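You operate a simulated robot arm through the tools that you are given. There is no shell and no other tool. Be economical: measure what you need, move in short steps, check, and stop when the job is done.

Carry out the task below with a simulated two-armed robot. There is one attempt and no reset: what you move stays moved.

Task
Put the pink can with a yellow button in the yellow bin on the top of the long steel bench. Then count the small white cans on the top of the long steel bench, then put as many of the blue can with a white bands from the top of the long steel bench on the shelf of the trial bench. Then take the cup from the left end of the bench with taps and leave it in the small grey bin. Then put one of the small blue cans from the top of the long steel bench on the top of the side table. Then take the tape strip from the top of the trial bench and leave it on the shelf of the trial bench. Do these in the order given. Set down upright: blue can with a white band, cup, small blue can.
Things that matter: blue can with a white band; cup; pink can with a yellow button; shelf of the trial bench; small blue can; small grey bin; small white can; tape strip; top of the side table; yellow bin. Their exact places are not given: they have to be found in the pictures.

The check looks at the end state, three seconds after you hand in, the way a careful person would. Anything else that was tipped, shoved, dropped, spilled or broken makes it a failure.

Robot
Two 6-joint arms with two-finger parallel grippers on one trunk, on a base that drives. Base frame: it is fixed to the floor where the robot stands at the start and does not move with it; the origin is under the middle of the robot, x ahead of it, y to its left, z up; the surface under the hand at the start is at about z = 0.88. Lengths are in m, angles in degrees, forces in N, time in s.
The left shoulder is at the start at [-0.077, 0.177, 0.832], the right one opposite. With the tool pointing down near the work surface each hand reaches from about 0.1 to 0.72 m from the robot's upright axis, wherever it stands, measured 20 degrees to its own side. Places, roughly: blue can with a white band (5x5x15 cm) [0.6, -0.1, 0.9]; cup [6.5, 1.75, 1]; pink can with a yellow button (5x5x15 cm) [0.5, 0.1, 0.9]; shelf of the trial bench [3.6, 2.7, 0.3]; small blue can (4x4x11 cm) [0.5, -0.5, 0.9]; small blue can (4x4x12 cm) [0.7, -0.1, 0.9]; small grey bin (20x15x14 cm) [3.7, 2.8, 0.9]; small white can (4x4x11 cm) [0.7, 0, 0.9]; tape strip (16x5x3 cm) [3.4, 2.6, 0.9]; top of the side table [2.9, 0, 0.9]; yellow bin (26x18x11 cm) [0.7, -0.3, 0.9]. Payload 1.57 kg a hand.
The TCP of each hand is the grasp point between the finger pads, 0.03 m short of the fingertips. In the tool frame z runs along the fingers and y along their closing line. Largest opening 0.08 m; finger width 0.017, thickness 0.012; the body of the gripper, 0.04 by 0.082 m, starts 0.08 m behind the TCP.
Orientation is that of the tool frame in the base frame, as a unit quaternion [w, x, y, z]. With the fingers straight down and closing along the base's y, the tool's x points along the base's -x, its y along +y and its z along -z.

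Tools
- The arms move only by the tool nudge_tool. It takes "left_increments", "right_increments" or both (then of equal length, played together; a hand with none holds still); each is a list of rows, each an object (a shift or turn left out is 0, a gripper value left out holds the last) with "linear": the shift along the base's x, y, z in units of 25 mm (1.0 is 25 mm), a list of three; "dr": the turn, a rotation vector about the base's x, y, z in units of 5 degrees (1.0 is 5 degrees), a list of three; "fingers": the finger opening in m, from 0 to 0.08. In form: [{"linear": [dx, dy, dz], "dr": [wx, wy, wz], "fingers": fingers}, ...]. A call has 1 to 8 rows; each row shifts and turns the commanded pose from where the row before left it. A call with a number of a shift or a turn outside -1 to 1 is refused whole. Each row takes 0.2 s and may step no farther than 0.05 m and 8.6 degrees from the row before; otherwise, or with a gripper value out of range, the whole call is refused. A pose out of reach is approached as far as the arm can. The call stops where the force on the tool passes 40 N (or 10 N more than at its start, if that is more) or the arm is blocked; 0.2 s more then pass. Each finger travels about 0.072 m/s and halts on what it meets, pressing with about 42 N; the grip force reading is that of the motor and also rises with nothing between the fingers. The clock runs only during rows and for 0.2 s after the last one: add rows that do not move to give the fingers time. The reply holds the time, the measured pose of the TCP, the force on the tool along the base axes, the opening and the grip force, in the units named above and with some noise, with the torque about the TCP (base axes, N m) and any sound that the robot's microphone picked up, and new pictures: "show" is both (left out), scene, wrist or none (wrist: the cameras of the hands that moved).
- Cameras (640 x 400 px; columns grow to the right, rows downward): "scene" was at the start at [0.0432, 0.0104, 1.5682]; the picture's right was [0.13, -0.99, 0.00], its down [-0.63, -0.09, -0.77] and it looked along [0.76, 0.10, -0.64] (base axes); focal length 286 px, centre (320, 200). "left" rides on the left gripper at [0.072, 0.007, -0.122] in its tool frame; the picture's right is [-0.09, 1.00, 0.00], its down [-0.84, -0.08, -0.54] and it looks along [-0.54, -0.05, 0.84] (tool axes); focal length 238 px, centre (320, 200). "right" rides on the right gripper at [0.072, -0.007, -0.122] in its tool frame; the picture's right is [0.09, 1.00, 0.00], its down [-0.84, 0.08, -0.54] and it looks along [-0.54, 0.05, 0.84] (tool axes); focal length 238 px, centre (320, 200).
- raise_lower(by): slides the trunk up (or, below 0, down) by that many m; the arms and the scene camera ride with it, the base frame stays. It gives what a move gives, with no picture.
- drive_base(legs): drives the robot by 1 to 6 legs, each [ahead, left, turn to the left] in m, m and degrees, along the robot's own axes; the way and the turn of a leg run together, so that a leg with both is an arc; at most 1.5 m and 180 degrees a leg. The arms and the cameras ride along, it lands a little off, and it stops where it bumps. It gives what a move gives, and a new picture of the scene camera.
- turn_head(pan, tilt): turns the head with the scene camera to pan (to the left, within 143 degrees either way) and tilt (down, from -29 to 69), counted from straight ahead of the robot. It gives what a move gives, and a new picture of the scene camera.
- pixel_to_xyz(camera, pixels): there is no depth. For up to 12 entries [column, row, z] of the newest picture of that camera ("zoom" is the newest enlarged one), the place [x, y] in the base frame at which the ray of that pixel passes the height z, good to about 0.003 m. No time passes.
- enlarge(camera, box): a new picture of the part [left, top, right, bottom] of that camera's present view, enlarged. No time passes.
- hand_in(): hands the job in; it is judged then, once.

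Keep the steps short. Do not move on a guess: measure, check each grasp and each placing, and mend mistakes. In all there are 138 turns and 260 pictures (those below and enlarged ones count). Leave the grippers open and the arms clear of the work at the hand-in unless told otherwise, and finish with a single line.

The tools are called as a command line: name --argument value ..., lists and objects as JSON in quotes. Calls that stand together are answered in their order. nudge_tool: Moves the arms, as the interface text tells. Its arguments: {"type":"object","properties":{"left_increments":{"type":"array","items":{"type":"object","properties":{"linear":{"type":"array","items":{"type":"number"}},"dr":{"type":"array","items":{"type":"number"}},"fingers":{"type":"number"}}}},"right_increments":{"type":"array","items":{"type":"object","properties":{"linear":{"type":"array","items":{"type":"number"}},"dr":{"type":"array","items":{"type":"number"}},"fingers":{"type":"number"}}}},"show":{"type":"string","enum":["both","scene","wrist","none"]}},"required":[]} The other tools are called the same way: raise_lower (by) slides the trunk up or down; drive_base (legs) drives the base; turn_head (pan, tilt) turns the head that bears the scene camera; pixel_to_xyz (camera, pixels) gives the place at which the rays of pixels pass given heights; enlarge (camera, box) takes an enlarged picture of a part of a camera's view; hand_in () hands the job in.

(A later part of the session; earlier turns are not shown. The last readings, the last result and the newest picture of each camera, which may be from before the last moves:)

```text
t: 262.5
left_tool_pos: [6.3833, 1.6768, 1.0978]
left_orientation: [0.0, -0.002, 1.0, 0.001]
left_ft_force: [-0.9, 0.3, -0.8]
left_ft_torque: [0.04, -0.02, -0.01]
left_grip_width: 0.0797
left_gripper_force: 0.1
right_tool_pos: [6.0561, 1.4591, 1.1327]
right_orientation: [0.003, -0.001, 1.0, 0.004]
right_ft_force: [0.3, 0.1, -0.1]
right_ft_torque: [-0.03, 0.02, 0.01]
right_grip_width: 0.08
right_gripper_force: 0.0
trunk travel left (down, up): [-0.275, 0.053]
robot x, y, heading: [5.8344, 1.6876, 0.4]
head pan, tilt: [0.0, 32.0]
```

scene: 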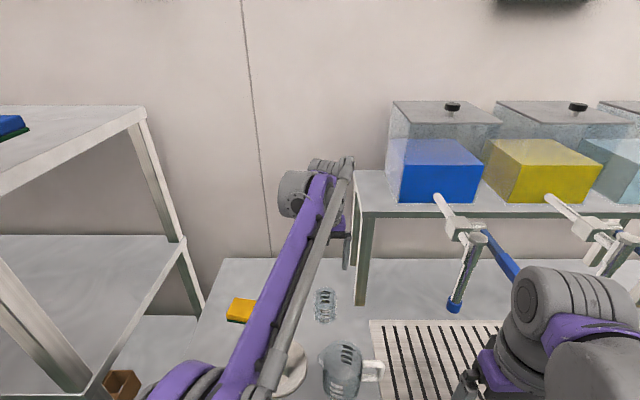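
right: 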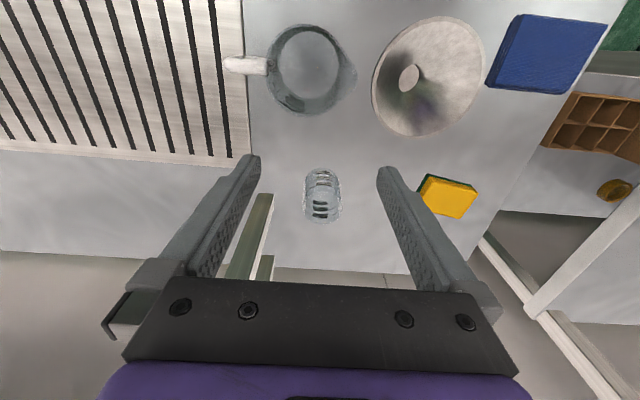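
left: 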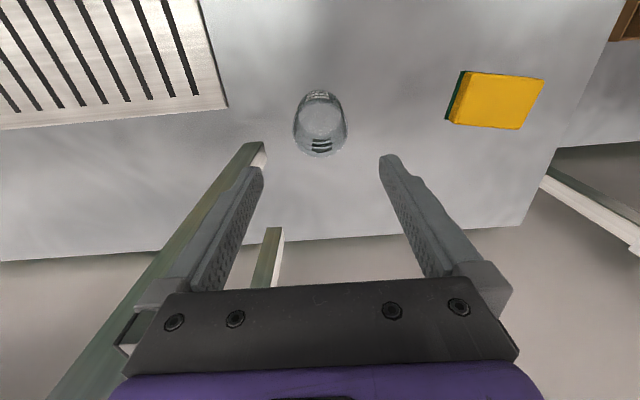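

The stand's front post seems close to the right finger, so I'll measure it and the cup again.

pixel_to_xyz --camera "left" --pixels '[[256, 146, 0.88], [266, 150, 0.88], [243, 146, 0.88], [319, 102, 0.88], [319, 118, 0.96], [320, 128, 0.96], [295, 122, 0.96], [347, 122, 0.96]]'

pixel_to_xyz --camera "scene" --pixels '[[356, 306, 0.88], [367, 307, 0.88], [358, 216, 1.15]]'

enlarge --camera "left" --box '[220, 70, 420, 200]'

enlarge --camera "scene" --box '[260, 140, 420, 340]'

```text
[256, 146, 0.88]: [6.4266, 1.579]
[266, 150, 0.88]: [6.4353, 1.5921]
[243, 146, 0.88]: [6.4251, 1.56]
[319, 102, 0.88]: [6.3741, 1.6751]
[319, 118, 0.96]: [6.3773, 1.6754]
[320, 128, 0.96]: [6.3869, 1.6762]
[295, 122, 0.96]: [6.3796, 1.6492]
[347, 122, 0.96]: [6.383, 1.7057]
```

```text
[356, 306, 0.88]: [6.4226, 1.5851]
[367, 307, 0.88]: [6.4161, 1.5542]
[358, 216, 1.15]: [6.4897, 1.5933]
```

```text
3.08 times, centred on (320, 135) of left
```

zoom: 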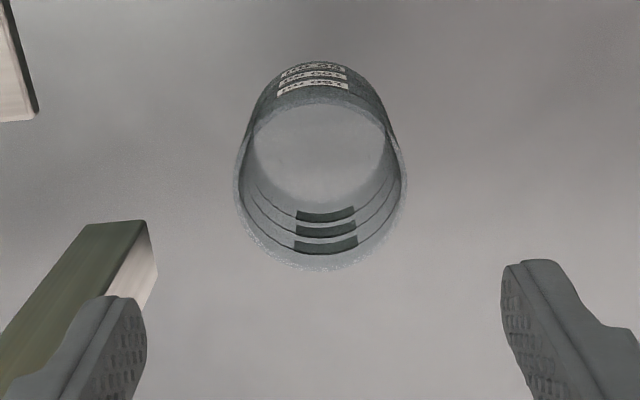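

```text
2.00 times, centred on (340, 240) of scene
```

zoom: 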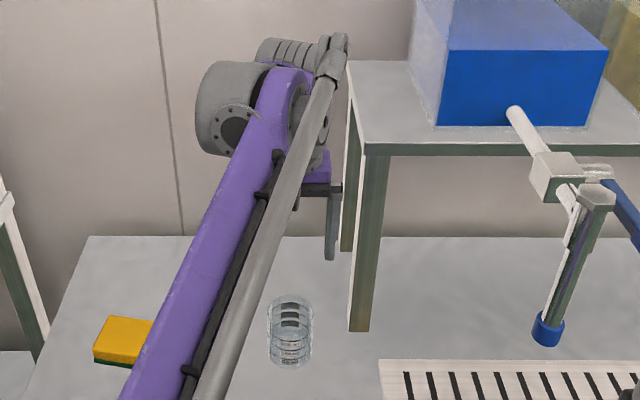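

The cup (6.383, 1.676) is centred under the hand. The post face at y≈1.587 leaves more than 3 cm. I'll descend to z≈0.93.

nudge_tool --left_increments '[{"linear": [0, 0, -1]}, {"linear": [0, 0, -1]}, {"linear": [0, 0, -1]}, {"linear": [0, 0, -1]}, {"linear": [0, 0, -1]}, {"linear": [0, 0, -1]}, {"linear": [0, 0, -0.7]}, {}]' --show "both"

```text
t: 264.3
left_tool_pos: [6.3834, 1.6751, 0.9315]
left_orientation: [0.0, -0.001, 1.0, 0.003]
left_ft_force: [0.3, -0.5, -0.4]
left_ft_torque: [0.01, 0.0, 0.0]
left_grip_width: 0.0799
left_gripper_force: 0.1
right_tool_pos: [6.0573, 1.4606, 1.1332]
right_orientation: [0.003, -0.001, 1.0, 0.003]
right_ft_force: [-0.4, -0.7, -0.1]
right_ft_torque: [-0.03, 0.01, 0.01]
right_grip_width: 0.0798
right_gripper_force: 0.1
trunk travel left (down, up): [-0.275, 0.053]
robot x, y, heading: [5.8311, 1.6908, 0.4]
head pan, tilt: [0.0, 32.0]
```

scene: 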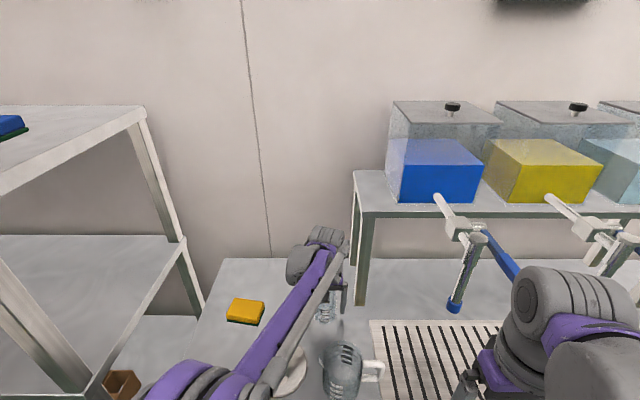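
left: 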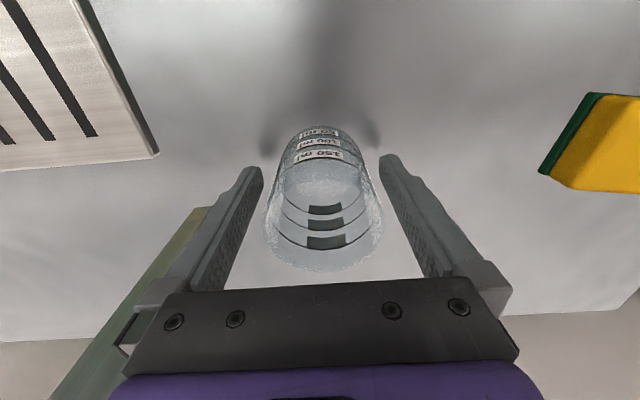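

The cup is nicely between the fingers. Close.

nudge_tool --left_increments '[{"fingers": 0.05}, {}, {}]' --show "wrist"

```text
t: 265.1
left_tool_pos: [6.3835, 1.6751, 0.9314]
left_orientation: [0.0, -0.002, 1.0, 0.002]
left_ft_force: [-0.4, -0.3, 0.4]
left_ft_torque: [-0.02, 0.01, 0.01]
left_grip_width: 0.0617
left_gripper_force: 42.1
right_tool_pos: [6.0569, 1.4601, 1.1336]
right_orientation: [0.003, -0.001, 1.0, 0.004]
right_ft_force: [-1.1, -0.3, 0.7]
right_ft_torque: [0.05, 0.01, -0.02]
right_grip_width: 0.08
right_gripper_force: 0.0
trunk travel left (down, up): [-0.275, 0.053]
robot x, y, heading: [5.8301, 1.6881, 0.4]
head pan, tilt: [0.0, 32.0]
```

left: 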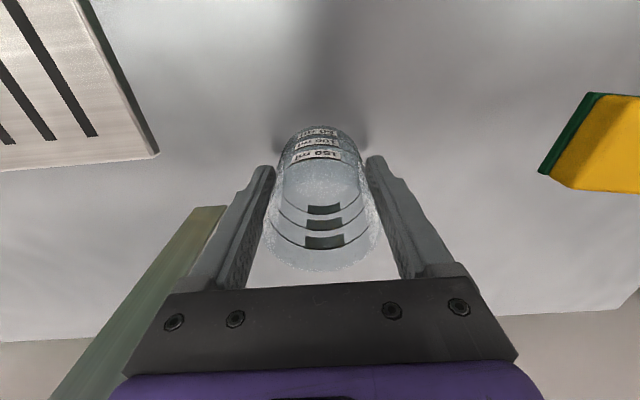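

Held (0.0617 m). I'll lift straight up, then retract over the jug with clearance.

nudge_tool --left_increments '[{"linear": [0, 0, 0.6]}, {"linear": [0, 0, 1]}, {"linear": [0, 0, 1]}, {"linear": [0, 0, 1]}, {"linear": [0, 0, 1]}, {"linear": [0, 0, 1]}, {"linear": [0, 0, 1]}, {}]' --show "wrist"

nudge_tool --left_increments '[{"linear": [-0.8, 0.2, 0.5]}, {"linear": [-1, 0.5, 0.5]}, {"linear": [-1, 0.5, 0]}, {"linear": [-1, 0.5, 0]}, {"linear": [-1, 0.5, 0]}, {"linear": [-1, 0.5, 0]}, {"linear": [-1, 0.5, 0]}, {}]' --show "scene"

```text
t: 266.9
left_tool_pos: [6.3798, 1.6752, 1.0959]
left_orientation: [0.0, -0.001, 1.0, 0.002]
left_ft_force: [0.2, 0.3, -0.6]
left_ft_torque: [0.02, -0.02, 0.01]
left_grip_width: 0.062
left_gripper_force: 41.6
right_tool_pos: [6.0569, 1.4598, 1.1324]
right_orientation: [0.003, -0.001, 1.0, 0.003]
right_ft_force: [0.1, -0.3, -1.1]
right_ft_torque: [0.0, 0.01, 0.03]
right_grip_width: 0.0801
right_gripper_force: 0.0
trunk travel left (down, up): [-0.275, 0.053]
robot x, y, heading: [5.8297, 1.6882, 0.5]
head pan, tilt: [0.0, 32.0]
```

left: 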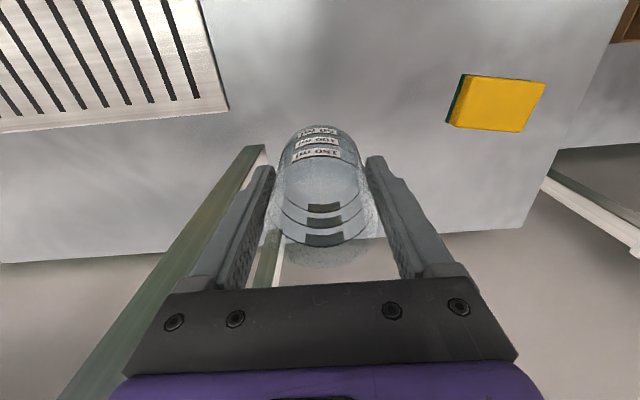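

```text
t: 268.7
left_tool_pos: [6.212, 1.7551, 1.119]
left_orientation: [0.001, -0.002, 1.0, 0.001]
left_ft_force: [-0.5, 0.5, -0.2]
left_ft_torque: [0.0, -0.01, 0.0]
left_grip_width: 0.0613
left_gripper_force: 42.2
right_tool_pos: [6.0569, 1.4598, 1.1326]
right_orientation: [0.001, -0.001, 1.0, 0.003]
right_ft_force: [0.3, -0.7, -0.4]
right_ft_torque: [0.0, 0.02, 0.0]
right_grip_width: 0.0799
right_gripper_force: 0.1
trunk travel left (down, up): [-0.275, 0.053]
robot x, y, heading: [5.8335, 1.6891, 0.4]
head pan, tilt: [0.0, 32.0]
```

scene: 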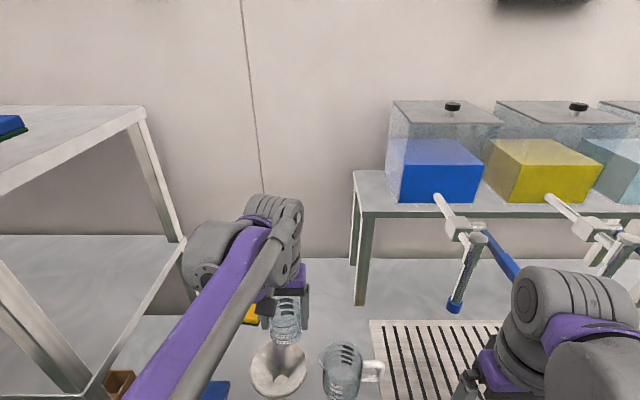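

I'll drive back out and to the trial bench with the cup.

drive_base --legs '[[-0.6, 0, 0], [-1.42, 0.02, 0], [0, 0, 90]]'

turn_head --pan 0 --tilt 38

enlarge --camera "scene" --box '[200, 100, 520, 300]'

```text
t: 282.8
left_tool_pos: [3.7091, 2.0727, 1.1214]
left_orientation: [0.001, 0.717, -0.697, -0.001]
left_ft_force: [0.0, -0.3, -0.6]
left_ft_torque: [0.03, 0.01, -0.02]
left_grip_width: 0.0615
left_gripper_force: 41.7
right_tool_pos: [4.008, 1.9257, 1.1316]
right_orientation: [0.0, 0.717, -0.697, -0.003]
right_ft_force: [0.4, -0.1, -0.2]
right_ft_torque: [0.02, 0.01, 0.01]
right_grip_width: 0.0799
right_gripper_force: 0.2
trunk travel left (down, up): [-0.275, 0.053]
robot x, y, heading: [3.7873, 1.6967, 91.8]
head pan, tilt: [0.0, 32.0]
```

scene: 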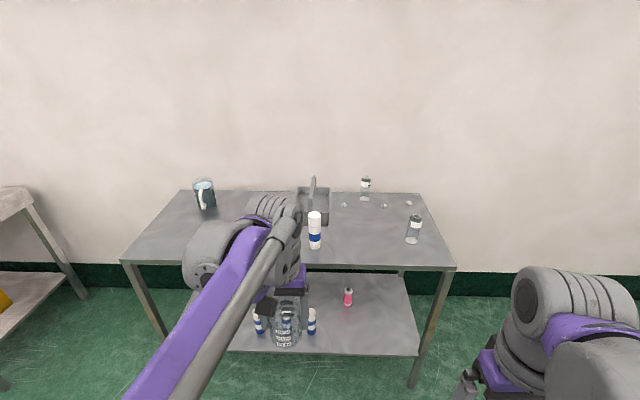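

```text
t: 283.4
left_tool_pos: [3.7094, 2.072, 1.1192]
left_orientation: [0.001, 0.717, -0.697, -0.001]
left_ft_force: [0.2, -0.8, -0.3]
left_ft_torque: [-0.01, 0.01, 0.0]
left_grip_width: 0.0616
left_gripper_force: 42.4
right_tool_pos: [4.0077, 1.9254, 1.1329]
right_orientation: [0.0, 0.717, -0.697, -0.004]
right_ft_force: [-0.6, 0.9, 0.0]
right_ft_torque: [0.0, -0.01, -0.01]
right_grip_width: 0.0799
right_gripper_force: 0.2
trunk travel left (down, up): [-0.275, 0.053]
robot x, y, heading: [3.7824, 1.6979, 92.1]
head pan, tilt: [0.0, 38.0]
```

scene: 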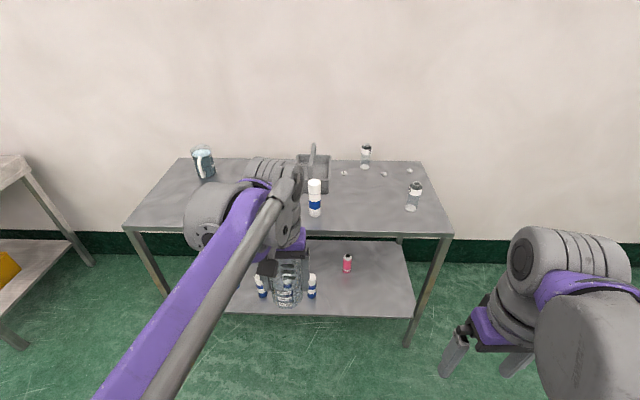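

```text
2.00 times, centred on (360, 200) of scene
```

zoom: 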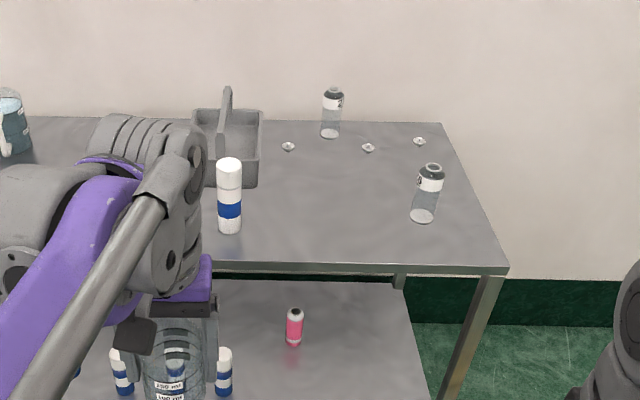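

I need a clear look into the grey bin, so I drive ahead 0.22 and shift the left hand aside and up.

drive_base --legs '[[0.22, 0, -2]]'

nudge_tool --left_increments '[{"linear": [-1, 0, 0.2]}, {"linear": [-1, 0, 0.2]}, {"linear": [-1, 0, 0.2]}, {"linear": [-1, 0, 0.2]}, {"linear": [-1, 0, 0.2]}, {"linear": [-1, 0, 0.2]}, {"linear": [-1, 0, 0.2]}, {"linear": [-1, 0, 0.2]}]' --show "none"

turn_head --pan 0 --tilt 45

enlarge --camera "scene" --box '[230, 80, 430, 240]'

```text
t: 285.1
left_tool_pos: [3.7161, 2.2943, 1.1196]
left_orientation: [-0.001, -0.707, 0.707, 0.0]
left_ft_force: [0.7, 0.0, -0.4]
left_ft_torque: [-0.04, -0.01, -0.04]
left_grip_width: 0.0618
left_gripper_force: 42.1
right_tool_pos: [4.0106, 2.14, 1.1321]
right_orientation: [-0.001, -0.706, 0.708, 0.004]
right_ft_force: [-0.1, 1.4, -0.3]
right_ft_torque: [-0.01, 0.02, -0.01]
right_grip_width: 0.0799
right_gripper_force: 0.2
trunk travel left (down, up): [-0.275, 0.053]
robot x, y, heading: [3.7808, 1.9163, 90.1]
head pan, tilt: [0.0, 38.0]
```

scene: 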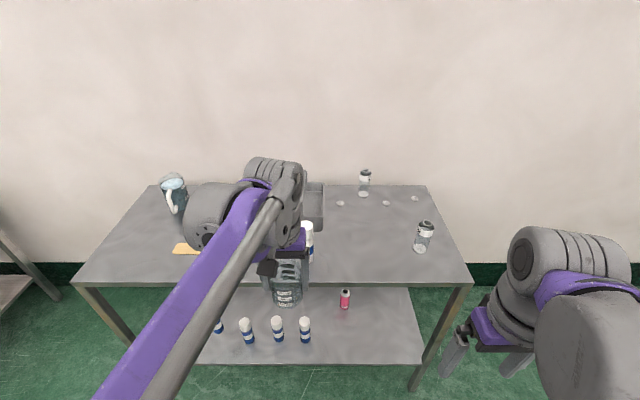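

```text
t: 286.9
left_tool_pos: [3.5176, 2.2955, 1.1592]
left_orientation: [-0.001, -0.707, 0.708, 0.001]
left_ft_force: [-0.2, -0.1, 0.0]
left_ft_torque: [0.0, -0.01, -0.02]
left_grip_width: 0.062
left_gripper_force: 41.8
right_tool_pos: [4.0105, 2.1399, 1.1325]
right_orientation: [-0.001, -0.706, 0.709, 0.004]
right_ft_force: [-0.2, 0.2, 0.1]
right_ft_torque: [0.02, 0.01, 0.02]
right_grip_width: 0.0801
right_gripper_force: 0.1
trunk travel left (down, up): [-0.275, 0.053]
robot x, y, heading: [3.7814, 1.9168, 89.8]
head pan, tilt: [0.0, 38.0]
```

```text
t: 287.6
left_tool_pos: [3.5188, 2.2942, 1.1593]
left_orientation: [-0.002, -0.706, 0.708, 0.001]
left_ft_force: [-0.3, 0.4, 0.4]
left_ft_torque: [-0.01, -0.02, -0.01]
left_grip_width: 0.0615
left_gripper_force: 42.3
right_tool_pos: [4.0118, 2.1392, 1.133]
right_orientation: [0.0, -0.706, 0.708, 0.004]
right_ft_force: [0.2, -1.0, -0.2]
right_ft_torque: [0.0, -0.02, 0.01]
right_grip_width: 0.08
right_gripper_force: 0.1
trunk travel left (down, up): [-0.275, 0.053]
robot x, y, heading: [3.7816, 1.9167, 90.0]
head pan, tilt: [0.0, 45.0]
```

scene: 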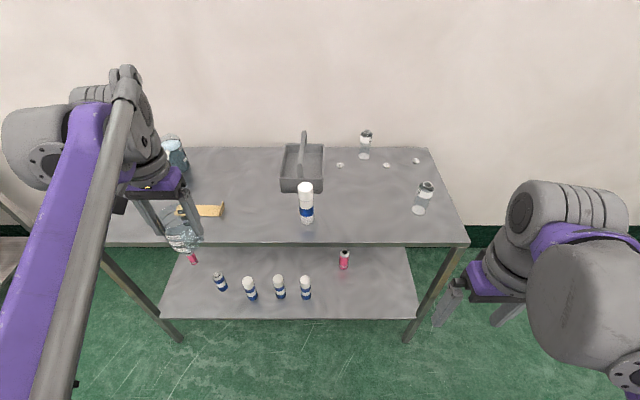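

```text
2.50 times, centred on (330, 160) of scene
```

zoom: 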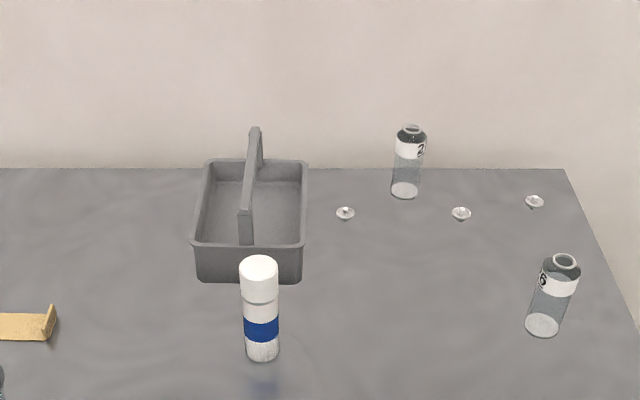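

The bin's handle runs front to back along its middle, so the cup must go into one half. I'll measure the bin carefully.

enlarge --camera "scene" --box '[265, 120, 345, 200]'

```text
5.00 times, centred on (305, 160) of scene
```

zoom: 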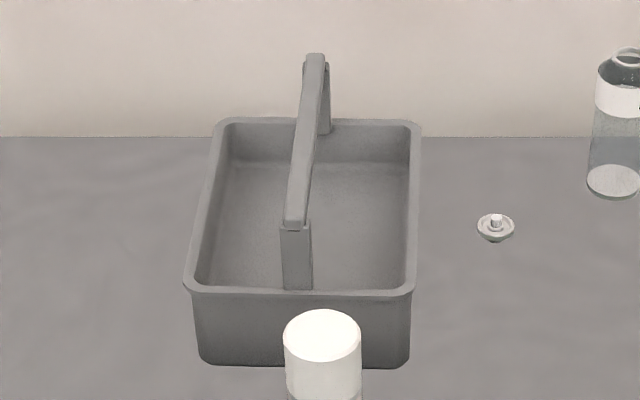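

pixel_to_xyz --camera "zoom" --pixels '[[203, 362, 0.88], [407, 366, 0.88], [185, 290, 0.95], [415, 292, 0.95], [213, 121, 0.95], [420, 123, 0.95], [297, 289, 0.95], [284, 225, 1.02], [308, 225, 1.02], [306, 55, 1.02], [325, 55, 1.02], [323, 340, 1.03]]'

pixel_to_xyz --camera "zoom" --pixels '[[185, 290, 0.96], [415, 292, 0.96], [197, 287, 0.96], [404, 289, 0.96], [225, 165, 0.885], [405, 165, 0.885], [215, 285, 0.89], [400, 285, 0.89], [284, 225, 0.99], [308, 225, 0.99], [306, 55, 0.99], [420, 123, 0.96]]'

```text
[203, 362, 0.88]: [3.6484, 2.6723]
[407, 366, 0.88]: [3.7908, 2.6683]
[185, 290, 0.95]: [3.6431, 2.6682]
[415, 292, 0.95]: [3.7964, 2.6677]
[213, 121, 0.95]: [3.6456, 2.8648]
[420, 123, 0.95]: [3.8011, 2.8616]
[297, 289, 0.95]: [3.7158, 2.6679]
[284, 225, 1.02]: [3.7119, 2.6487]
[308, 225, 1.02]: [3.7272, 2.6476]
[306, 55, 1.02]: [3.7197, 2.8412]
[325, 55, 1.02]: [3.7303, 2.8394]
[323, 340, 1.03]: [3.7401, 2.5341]
```

```text
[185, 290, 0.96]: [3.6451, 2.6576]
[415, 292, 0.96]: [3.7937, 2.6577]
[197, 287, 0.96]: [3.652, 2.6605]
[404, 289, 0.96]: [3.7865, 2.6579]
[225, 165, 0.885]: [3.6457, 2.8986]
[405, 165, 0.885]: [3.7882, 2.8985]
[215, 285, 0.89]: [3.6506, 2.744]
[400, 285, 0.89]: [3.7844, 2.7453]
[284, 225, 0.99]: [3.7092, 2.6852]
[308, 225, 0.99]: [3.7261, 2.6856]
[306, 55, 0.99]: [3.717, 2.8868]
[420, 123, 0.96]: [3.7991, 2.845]
```

The bin rim is at z≈0.95. The left half is only about 61 mm wide at the handle level, so it's tight for the 61.5 mm cup. The cup will go in with its closing line along y, tilted slightly so its base passes under the handle bar. I'll raise the trunk, drive closer and turn the wrist 90° in the air.

raise_lower --by 0.05

drive_base --legs '[[0.28, 0, 0]]'

nudge_tool --left_increments '[{"dr": [0, 0, -1]}, {"dr": [0, 0, -1]}, {"dr": [0, 0, -1]}, {"dr": [0, 0, -1]}, {"dr": [0, 0, -1]}, {"dr": [0, 0, -1]}, {"dr": [0, 0, -1]}, {"dr": [0, 0, -1]}]' --show "none"

nudge_tool --left_increments '[{"dr": [0, 0, -1]}, {"dr": [0, 0, -1]}, {"dr": [0, 0, -1]}, {"dr": [0, 0, -1]}, {"dr": [0, 0, -1]}, {"dr": [0, 0, -1]}, {"dr": [0, 0, -1]}, {"dr": [0, 0, -1]}]' --show "both"

```text
t: 288.5
left_tool_pos: [3.5169, 2.2946, 1.2091]
left_orientation: [0.001, 0.707, -0.707, -0.002]
left_ft_force: [0.4, -0.1, -0.4]
left_ft_torque: [0.01, -0.01, -0.01]
left_grip_width: 0.0614
left_gripper_force: 42.2
right_tool_pos: [4.0118, 2.1393, 1.1822]
right_orientation: [0.0, -0.706, 0.708, 0.005]
right_ft_force: [0.2, -0.5, 0.4]
right_ft_torque: [0.06, 0.02, -0.01]
right_grip_width: 0.08
right_gripper_force: 0.0
trunk travel left (down, up): [-0.325, 0.003]
robot x, y, heading: [3.7826, 1.9173, 90.1]
head pan, tilt: [0.0, 45.0]
```

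```text
t: 290.5
left_tool_pos: [3.5178, 2.5758, 1.2105]
left_orientation: [-0.002, -0.707, 0.707, 0.001]
left_ft_force: [0.4, 0.1, -1.6]
left_ft_torque: [0.01, 0.03, -0.03]
left_grip_width: 0.0617
left_gripper_force: 42.2
right_tool_pos: [4.0122, 2.4192, 1.183]
right_orientation: [0.0, -0.705, 0.709, 0.004]
right_ft_force: [-0.6, -0.6, -0.1]
right_ft_torque: [0.01, 0.05, 0.0]
right_grip_width: 0.0803
right_gripper_force: 0.0
trunk travel left (down, up): [-0.325, 0.003]
robot x, y, heading: [3.7832, 2.1968, 89.9]
head pan, tilt: [0.0, 45.0]
```

scene: 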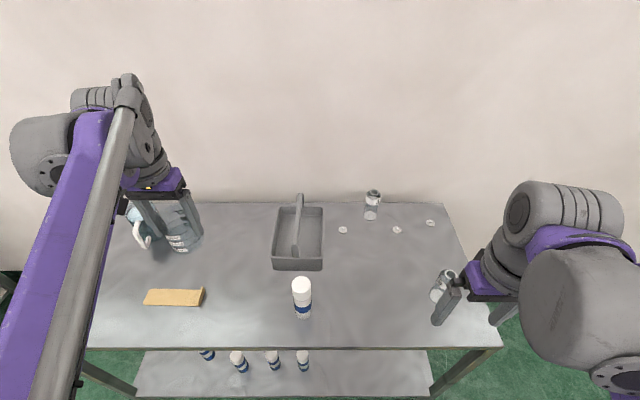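

```text
t: 292.3
left_tool_pos: [3.518, 2.577, 1.2083]
left_orientation: [-0.001, -0.42, 0.908, 0.002]
left_ft_force: [0.2, 0.0, -0.3]
left_ft_torque: [0.0, -0.01, -0.03]
left_grip_width: 0.0616
left_gripper_force: 42.2
right_tool_pos: [4.0131, 2.4192, 1.1831]
right_orientation: [-0.001, -0.705, 0.709, 0.004]
right_ft_force: [0.5, -0.3, -0.6]
right_ft_torque: [-0.01, 0.0, 0.0]
right_grip_width: 0.0801
right_gripper_force: 0.1
trunk travel left (down, up): [-0.325, 0.003]
robot x, y, heading: [3.7856, 2.1965, 90.0]
head pan, tilt: [0.0, 45.0]
```

```text
t: 294.1
left_tool_pos: [3.5184, 2.576, 1.2088]
left_orientation: [0.0, -0.085, 0.996, 0.002]
left_ft_force: [-0.6, -0.4, 0.1]
left_ft_torque: [0.02, 0.0, 0.01]
left_grip_width: 0.0617
left_gripper_force: 42.2
right_tool_pos: [4.0114, 2.4195, 1.1814]
right_orientation: [-0.001, -0.704, 0.71, 0.004]
right_ft_force: [-0.4, -0.3, 0.7]
right_ft_torque: [0.0, 0.0, 0.02]
right_grip_width: 0.0799
right_gripper_force: 0.1
trunk travel left (down, up): [-0.325, 0.003]
robot x, y, heading: [3.7809, 2.198, 89.8]
head pan, tilt: [0.0, 45.0]
```

scene: 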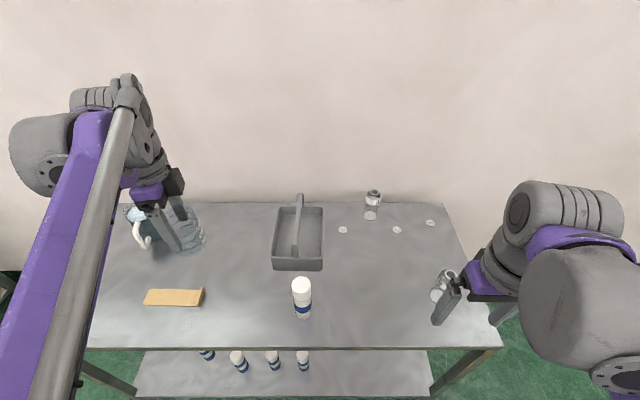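
left: 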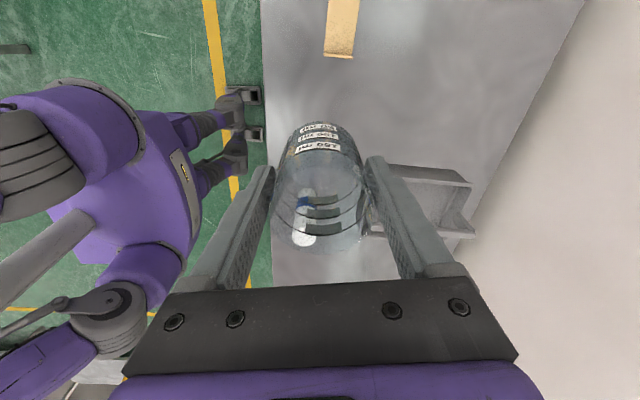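

nudge_tool --left_increments '[{"dr": [0, 0, -1]}, {"dr": [0, 0, -0.95]}, {}]' --show "none"

enlarge --camera "scene" --box '[257, 185, 337, 275]'

```text
t: 294.9
left_tool_pos: [3.5178, 2.5774, 1.2107]
left_orientation: [0.0, 0.0, 1.0, 0.002]
left_ft_force: [0.2, -1.0, -0.7]
left_ft_torque: [-0.01, 0.02, 0.0]
left_grip_width: 0.0617
left_gripper_force: 42.6
right_tool_pos: [4.0118, 2.4206, 1.1812]
right_orientation: [0.0, -0.705, 0.709, 0.005]
right_ft_force: [-0.1, 0.6, -0.2]
right_ft_torque: [0.01, -0.02, 0.02]
right_grip_width: 0.0799
right_gripper_force: 0.0
trunk travel left (down, up): [-0.325, 0.003]
robot x, y, heading: [3.7836, 2.1964, 89.8]
head pan, tilt: [0.0, 45.0]
```

```text
4.44 times, centred on (297, 230) of scene
```

zoom: 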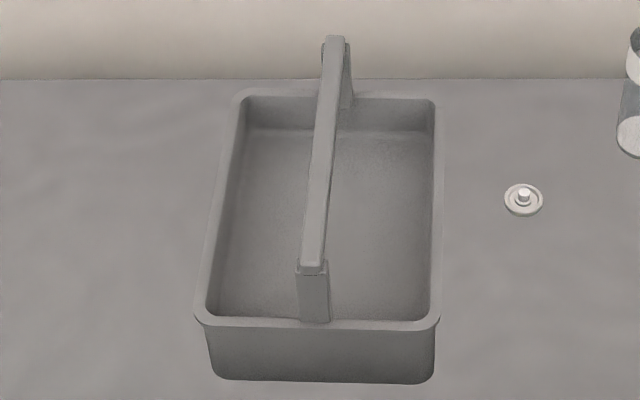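

pixel_to_xyz --camera "zoom" --pixels '[[214, 372, 0.88], [432, 378, 0.88], [195, 320, 0.95], [440, 323, 0.95], [209, 312, 0.95], [430, 314, 0.95], [228, 190, 0.95], [436, 190, 0.95], [302, 265, 1.0], [324, 265, 1.0], [302, 265, 1.02], [324, 265, 1.02]]'

pixel_to_xyz --camera "zoom" --pixels '[[313, 150, 1.0], [334, 150, 1.0], [313, 150, 1.02], [334, 150, 1.02], [300, 320, 0.95], [330, 321, 0.95], [346, 40, 1.02], [346, 40, 1.0], [237, 97, 0.95], [436, 100, 0.95], [250, 130, 0.885], [422, 135, 0.885]]'

```text
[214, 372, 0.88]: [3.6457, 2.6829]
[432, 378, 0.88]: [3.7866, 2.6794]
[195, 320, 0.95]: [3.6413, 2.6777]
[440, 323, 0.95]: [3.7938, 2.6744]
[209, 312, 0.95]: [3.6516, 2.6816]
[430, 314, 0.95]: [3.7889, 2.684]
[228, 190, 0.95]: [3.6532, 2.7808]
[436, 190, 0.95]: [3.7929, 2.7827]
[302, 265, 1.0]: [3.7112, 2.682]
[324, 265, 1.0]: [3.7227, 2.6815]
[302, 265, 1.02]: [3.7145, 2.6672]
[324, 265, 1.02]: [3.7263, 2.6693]
```

```text
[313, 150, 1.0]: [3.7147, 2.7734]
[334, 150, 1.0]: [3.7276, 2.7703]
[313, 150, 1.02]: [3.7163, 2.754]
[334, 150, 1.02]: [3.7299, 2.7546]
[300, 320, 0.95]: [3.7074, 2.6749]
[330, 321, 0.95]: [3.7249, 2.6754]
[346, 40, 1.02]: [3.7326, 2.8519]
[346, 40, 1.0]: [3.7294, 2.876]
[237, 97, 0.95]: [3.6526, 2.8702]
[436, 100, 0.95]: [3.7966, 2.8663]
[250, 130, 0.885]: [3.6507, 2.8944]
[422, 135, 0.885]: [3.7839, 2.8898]
```

I need the cup's exact offset in the hand, so I take a wrist picture.

nudge_tool --left_increments '[{}]' --show "wrist"

enlarge --camera "left" --box '[240, 100, 400, 280]'

```text
t: 295.3
left_tool_pos: [3.5187, 2.5787, 1.2099]
left_orientation: [0.001, 0.0, 1.0, 0.001]
left_ft_force: [0.9, 0.3, -0.4]
left_ft_torque: [0.06, -0.01, 0.03]
left_grip_width: 0.0617
left_gripper_force: 42.0
right_tool_pos: [4.0121, 2.42, 1.183]
right_orientation: [0.0, -0.705, 0.709, 0.004]
right_ft_force: [0.1, -0.3, 0.0]
right_ft_torque: [0.01, -0.02, 0.02]
right_grip_width: 0.08
right_gripper_force: 0.0
trunk travel left (down, up): [-0.325, 0.003]
robot x, y, heading: [3.7808, 2.1974, 89.7]
head pan, tilt: [0.0, 45.0]
```

left: 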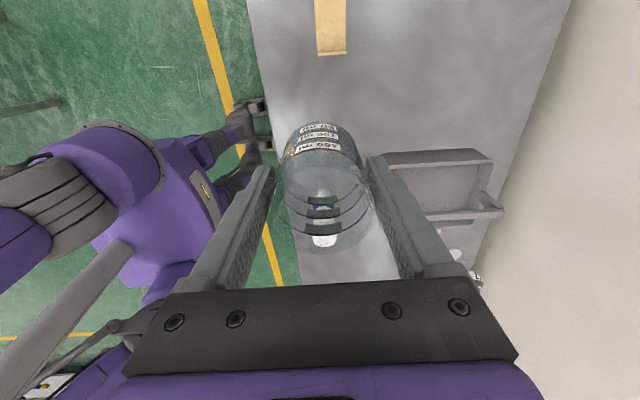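

```text
2.22 times, centred on (320, 190) of left
```

zoom: 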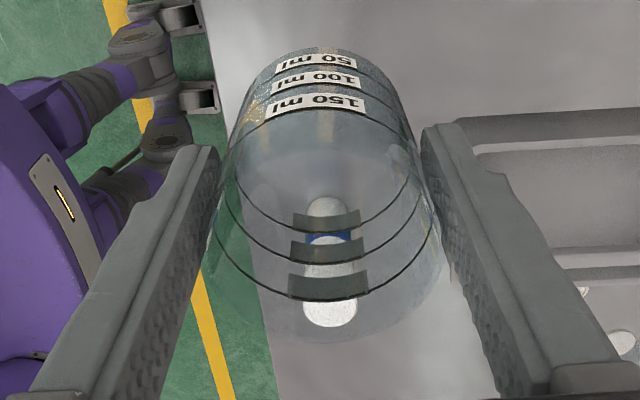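

pixel_to_xyz --camera "zoom" --pixels '[[318, 47, 1.159], [318, 47, 1.155], [335, 342, 1.239], [335, 342, 1.235], [335, 342, 1.23], [335, 342, 1.245]]'

```text
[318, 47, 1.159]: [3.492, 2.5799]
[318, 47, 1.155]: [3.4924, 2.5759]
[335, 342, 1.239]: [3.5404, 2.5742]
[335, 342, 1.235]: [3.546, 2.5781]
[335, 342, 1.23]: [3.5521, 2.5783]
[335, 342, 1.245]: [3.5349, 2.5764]
```

The cup axis sits 4 mm beyond the TCP (+x) and it's about 7 cm tall. I'll tilt it 12° (base toward the handle) while moving above the left half, keeping it high.

nudge_tool --left_increments '[{"linear": [0.65, 0.97, -0.45], "dr": [0, -0.3, 0]}, {"linear": [0.65, 0.97, -0.45], "dr": [0, -0.3, 0]}, {"linear": [0.65, 0.97, -0.45], "dr": [0, -0.3, 0]}, {"linear": [0.65, 0.97, -0.45], "dr": [0, -0.3, 0]}, {"linear": [0.65, 0.97, -0.45], "dr": [0, -0.3, 0]}, {"linear": [0.65, 0.97, -0.45], "dr": [0, -0.3, 0]}, {"linear": [0.65, 0.97, -0.45], "dr": [0, -0.3, 0]}, {"linear": [0.65, 0.97, -0.45], "dr": [0, -0.3, 0]}]' --show "both"

enlarge --camera "scene" --box '[217, 165, 347, 275]'

```text
t: 297.1
left_tool_pos: [3.6476, 2.7711, 1.1211]
left_orientation: [0.105, -0.001, 0.994, 0.002]
left_ft_force: [-0.6, 0.3, 0.6]
left_ft_torque: [0.0, -0.02, -0.01]
left_grip_width: 0.0619
left_gripper_force: 41.8
right_tool_pos: [4.0118, 2.4222, 1.1812]
right_orientation: [-0.001, -0.706, 0.709, 0.004]
right_ft_force: [0.7, 0.3, 0.0]
right_ft_torque: [-0.03, -0.01, -0.01]
right_grip_width: 0.08
right_gripper_force: 0.1
trunk travel left (down, up): [-0.325, 0.003]
robot x, y, heading: [3.7835, 2.1956, 89.8]
head pan, tilt: [0.0, 45.0]
```

scene: 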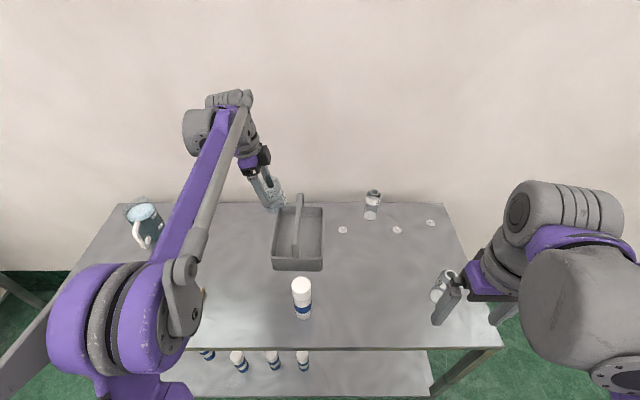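
left: 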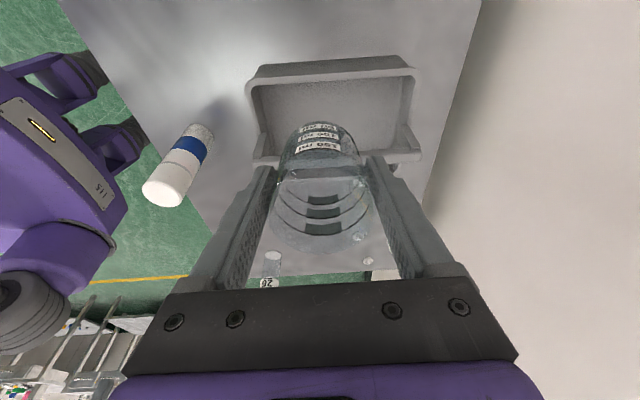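

```text
3.64 times, centred on (282, 220) of scene
```

zoom: 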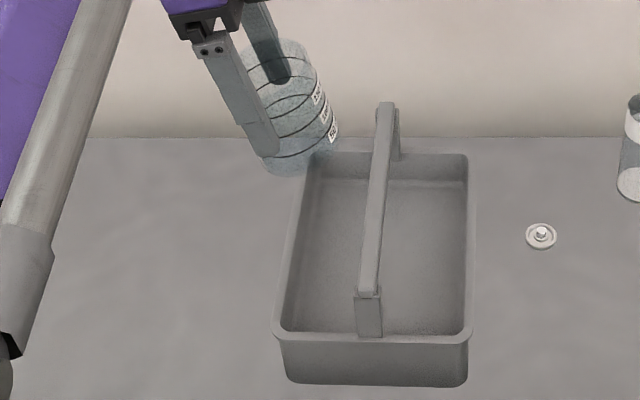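

Good pose. I'll cross-check bin wall and bar x from the wrist camera.

enlarge --camera "left" --box '[220, 40, 440, 190]'

```text
2.67 times, centred on (330, 115) of left
```

zoom: 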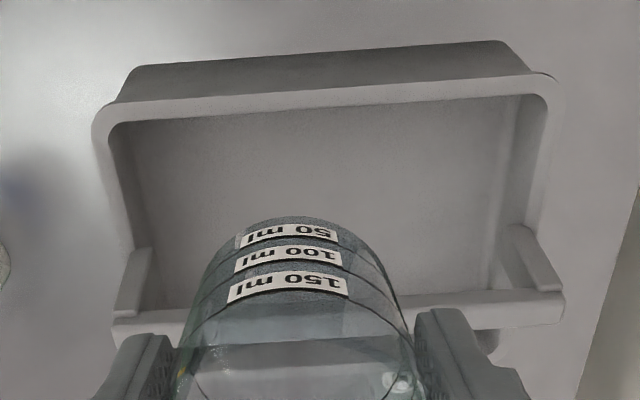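

pixel_to_xyz --camera "zoom" --pixels '[[320, 89, 0.95], [320, 106, 0.95], [470, 296, 1.02], [470, 328, 1.02], [140, 313, 1.02], [140, 335, 1.02], [300, 217, 1.068]]'

```text
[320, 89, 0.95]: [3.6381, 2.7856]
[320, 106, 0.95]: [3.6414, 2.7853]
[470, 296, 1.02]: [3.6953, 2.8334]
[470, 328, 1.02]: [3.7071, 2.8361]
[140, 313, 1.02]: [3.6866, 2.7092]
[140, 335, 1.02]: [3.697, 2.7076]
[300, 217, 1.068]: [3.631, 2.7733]
```

The wrist and scene cameras disagree by about 1 cm on the bin's x. I'll check the scene camera against the known fingertip position (expected about (3.654, 2.735) at z 1.092).

enlarge --camera "scene" --box '[242, 165, 322, 225]'

```text
6.67 times, centred on (282, 195) of scene
```

zoom: 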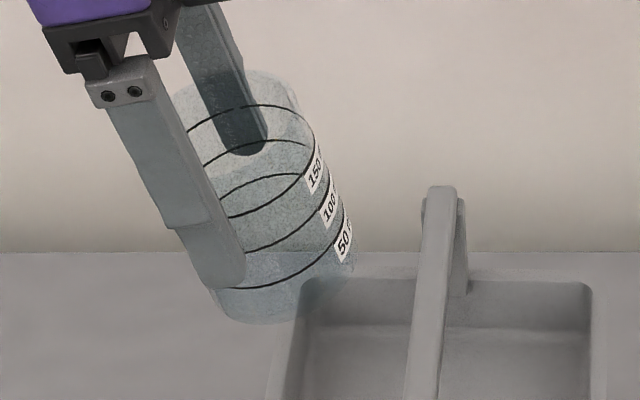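

pixel_to_xyz --camera "zoom" --pixels '[[196, 285, 1.092], [245, 272, 1.092], [222, 285, 1.092], [255, 152, 1.092], [242, 322, 1.066], [354, 255, 1.08], [418, 330, 1.02], [448, 330, 1.02], [310, 300, 0.95], [587, 300, 0.95], [285, 350, 0.95]]'

```text
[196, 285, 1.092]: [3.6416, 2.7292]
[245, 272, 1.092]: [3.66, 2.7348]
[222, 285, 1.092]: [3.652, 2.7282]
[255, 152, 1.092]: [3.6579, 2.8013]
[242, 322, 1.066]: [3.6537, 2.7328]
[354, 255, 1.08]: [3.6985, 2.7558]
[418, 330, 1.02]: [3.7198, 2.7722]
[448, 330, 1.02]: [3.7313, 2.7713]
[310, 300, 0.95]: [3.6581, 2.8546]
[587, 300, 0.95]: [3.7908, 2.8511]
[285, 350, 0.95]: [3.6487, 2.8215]
```

The scene camera matches the fingertip to within 3 mm, so I trust it: bar left face ≈3.718, wall inner ≈3.655. Along the tilted path the cup has about 7 mm slack on both sides. I'll go down along the axis part-way and check.

nudge_tool --left_increments '[{"linear": [0.17, 0, -0.8]}, {"linear": [0.17, 0, -0.8]}, {"linear": [0.17, 0, -0.8]}, {"linear": [0.17, 0, -0.8]}, {}]' --show "wrist"

enlarge --camera "scene" --box '[242, 170, 342, 260]'

```text
t: 298.3
left_tool_pos: [3.6657, 2.7708, 1.0386]
left_orientation: [0.104, 0.0, 0.995, 0.002]
left_ft_force: [-1.7, 1.4, 0.1]
left_ft_torque: [0.01, 0.09, -0.02]
left_grip_width: 0.0617
left_gripper_force: 41.9
right_tool_pos: [4.0112, 2.4214, 1.1825]
right_orientation: [0.0, -0.705, 0.709, 0.005]
right_ft_force: [0.9, 0.6, -0.3]
right_ft_torque: [-0.02, 0.01, -0.01]
right_grip_width: 0.0801
right_gripper_force: 0.0
trunk travel left (down, up): [-0.325, 0.003]
robot x, y, heading: [3.7841, 2.1994, 89.7]
head pan, tilt: [0.0, 45.0]
```

left: 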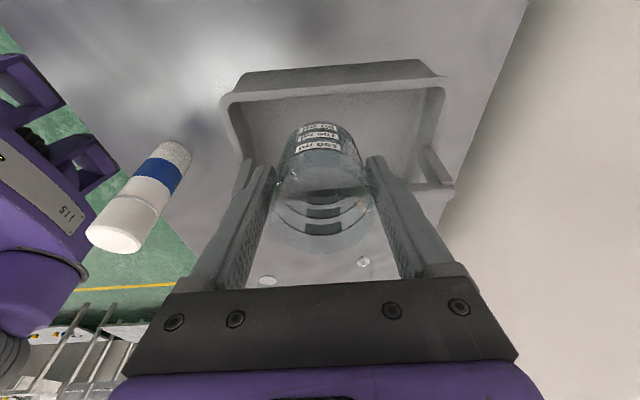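

```text
4.44 times, centred on (292, 215) of scene
```

zoom: 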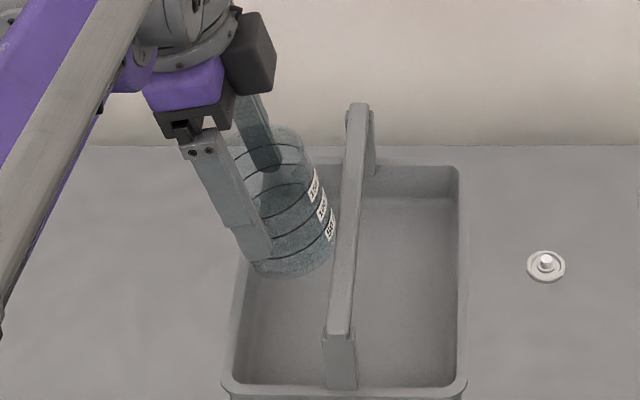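

Slight sideways force (−1.7 N). I'll measure the cup's clearance from bar and wall here.

enlarge --camera "scene" --box '[272, 190, 332, 235]'

```text
8.89 times, centred on (302, 212) of scene
```

zoom: 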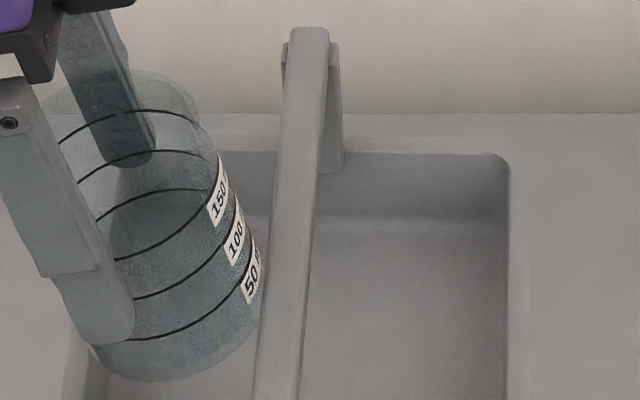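

pixel_to_xyz --camera "zoom" --pixels '[[266, 285, 1.02], [308, 285, 1.02], [266, 285, 1.01], [260, 285, 0.995], [270, 250, 1.02], [257, 250, 1.0], [95, 350, 0.98], [80, 370, 0.95], [92, 370, 0.95], [508, 300, 0.95]]'

```text
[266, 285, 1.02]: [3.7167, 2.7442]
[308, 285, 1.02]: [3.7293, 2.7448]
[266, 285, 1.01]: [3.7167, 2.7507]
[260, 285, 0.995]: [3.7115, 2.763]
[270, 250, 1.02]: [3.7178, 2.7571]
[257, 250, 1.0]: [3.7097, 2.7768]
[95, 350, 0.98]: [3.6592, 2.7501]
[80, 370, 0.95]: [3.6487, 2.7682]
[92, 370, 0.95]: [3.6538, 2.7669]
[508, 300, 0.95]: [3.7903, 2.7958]
```

About 5 mm clear of the bar and 4 mm of the wall. Continue along the axis.

nudge_tool --left_increments '[{"linear": [0.18, 0, -0.7]}, {"linear": [0.17, 0, -0.7]}, {"linear": [0.15, 0, -0.7]}, {}]' --show "none"

enlarge --camera "scene" --box '[262, 190, 332, 250]'

```text
t: 299.3
left_tool_pos: [3.6763, 2.7693, 0.987]
left_orientation: [0.105, 0.0, 0.994, 0.002]
left_ft_force: [0.4, 0.3, 0.4]
left_ft_torque: [0.01, 0.02, 0.0]
left_grip_width: 0.0614
left_gripper_force: 41.7
right_tool_pos: [4.0125, 2.4202, 1.183]
right_orientation: [0.0, -0.706, 0.709, 0.004]
right_ft_force: [-0.6, 0.2, -0.7]
right_ft_torque: [0.01, -0.02, -0.01]
right_grip_width: 0.0802
right_gripper_force: 0.0
trunk travel left (down, up): [-0.325, 0.003]
robot x, y, heading: [3.785, 2.1988, 89.9]
head pan, tilt: [0.0, 45.0]
```

```text
6.67 times, centred on (297, 220) of scene
```

zoom: 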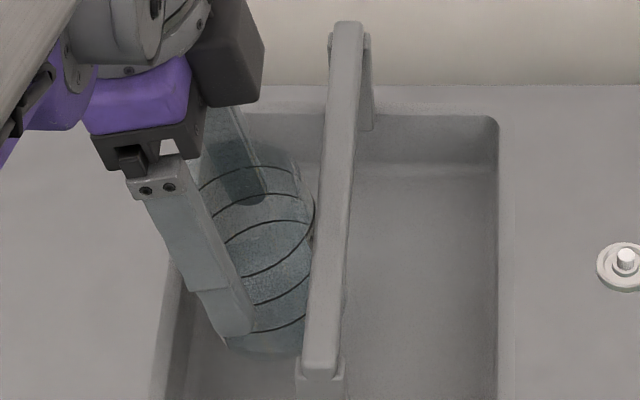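

Free of contact. Go another 3.5 cm down.

nudge_tool --left_increments '[{"linear": [0.15, 0, -0.7]}, {"linear": [0.15, 0, -0.7]}, {}]' --show "wrist"

enlarge --camera "scene" --box '[262, 190, 332, 250]'

```text
t: 300.1
left_tool_pos: [3.6829, 2.7697, 0.9557]
left_orientation: [0.105, -0.001, 0.995, 0.002]
left_ft_force: [-6.1, 0.4, 23.9]
left_ft_torque: [-0.35, -0.15, 0.19]
left_grip_width: 0.0614
left_gripper_force: 42.4
right_tool_pos: [4.0121, 2.4191, 1.183]
right_orientation: [0.001, -0.705, 0.709, 0.003]
right_ft_force: [-0.6, -0.3, 0.3]
right_ft_torque: [0.01, 0.05, -0.02]
right_grip_width: 0.08
right_gripper_force: 0.1
trunk travel left (down, up): [-0.325, 0.003]
robot x, y, heading: [3.7822, 2.1949, 90.1]
head pan, tilt: [0.0, 45.0]
```

left: 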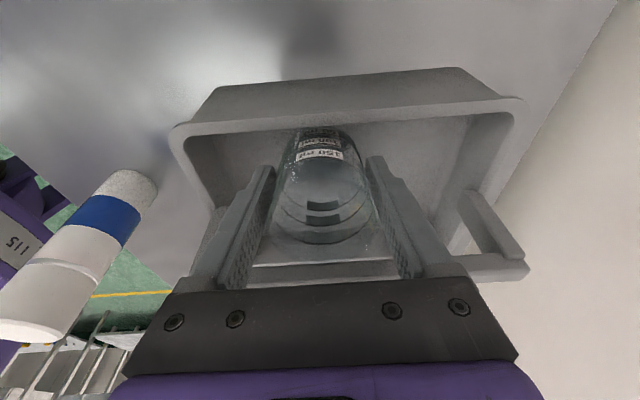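

```text
6.67 times, centred on (297, 220) of scene
```

zoom: 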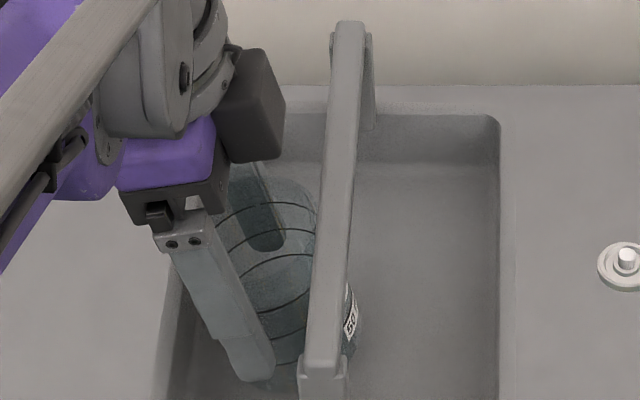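

It touches the floor (24 N up). I'll lift 3 mm and turn the cup upright, watching the force.

nudge_tool --left_increments '[{"linear": [0, 0, 0.12]}, {"linear": [0.04, 0, 0], "dr": [0, 0.6, 0]}, {"linear": [0.04, 0, 0], "dr": [0, 0.6, 0]}, {"dr": [0, 0.6, 0]}, {"dr": [0, 0.6, 0]}, {}]' --show "wrist"

enlarge --camera "scene" --box '[262, 190, 332, 250]'

```text
t: 301.5
left_tool_pos: [3.6868, 2.7714, 0.9565]
left_orientation: [0.001, 0.0, 1.0, 0.002]
left_ft_force: [0.3, -0.1, -0.6]
left_ft_torque: [0.0, -0.01, 0.02]
left_grip_width: 0.0612
left_gripper_force: 42.0
right_tool_pos: [4.0122, 2.4195, 1.1822]
right_orientation: [-0.001, -0.705, 0.709, 0.005]
right_ft_force: [-0.5, -0.6, 0.8]
right_ft_torque: [0.0, 0.04, 0.02]
right_grip_width: 0.08
right_gripper_force: 0.1
trunk travel left (down, up): [-0.325, 0.003]
robot x, y, heading: [3.7828, 2.1966, 89.8]
head pan, tilt: [0.0, 45.0]
```

left: 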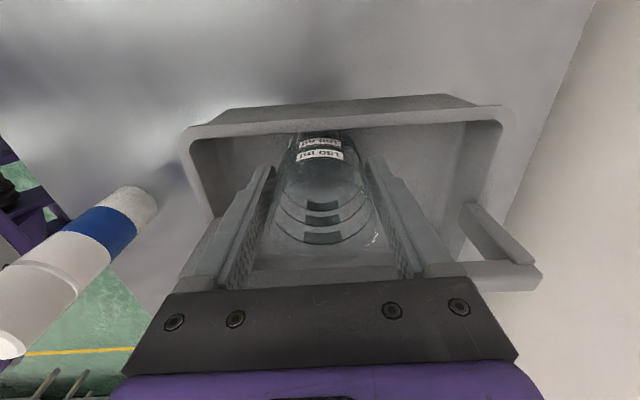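

```text
6.67 times, centred on (297, 220) of scene
```

zoom: 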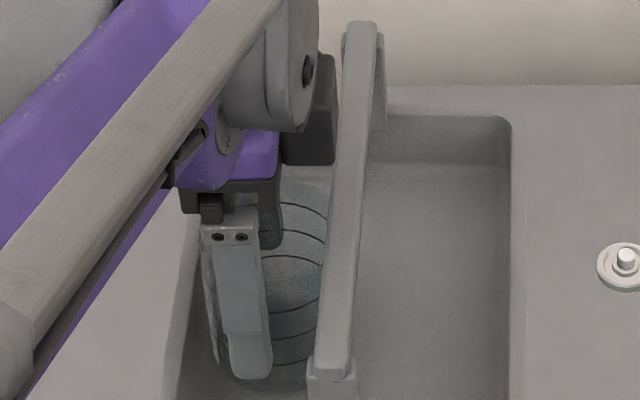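

Upright now, no forces (the bin slid about 5 mm sideways). Lower gently to contact.

nudge_tool --left_increments '[{"linear": [-0.03, 0, -0.15]}, {"linear": [0, 0, -0.1]}, {}]' --show "none"

```text
t: 302.3
left_tool_pos: [3.6861, 2.7699, 0.9511]
left_orientation: [0.0, 0.001, 1.0, 0.003]
left_ft_force: [-2.6, 6.7, 23.3]
left_ft_torque: [0.12, -0.34, 0.11]
left_grip_width: 0.0608
left_gripper_force: 42.6
right_tool_pos: [4.011, 2.4191, 1.1833]
right_orientation: [-0.001, -0.705, 0.709, 0.004]
right_ft_force: [0.9, 0.2, -0.1]
right_ft_torque: [0.0, 0.0, -0.01]
right_grip_width: 0.08
right_gripper_force: 0.2
trunk travel left (down, up): [-0.325, 0.003]
robot x, y, heading: [3.7833, 2.1959, 89.8]
head pan, tilt: [0.0, 45.0]
```

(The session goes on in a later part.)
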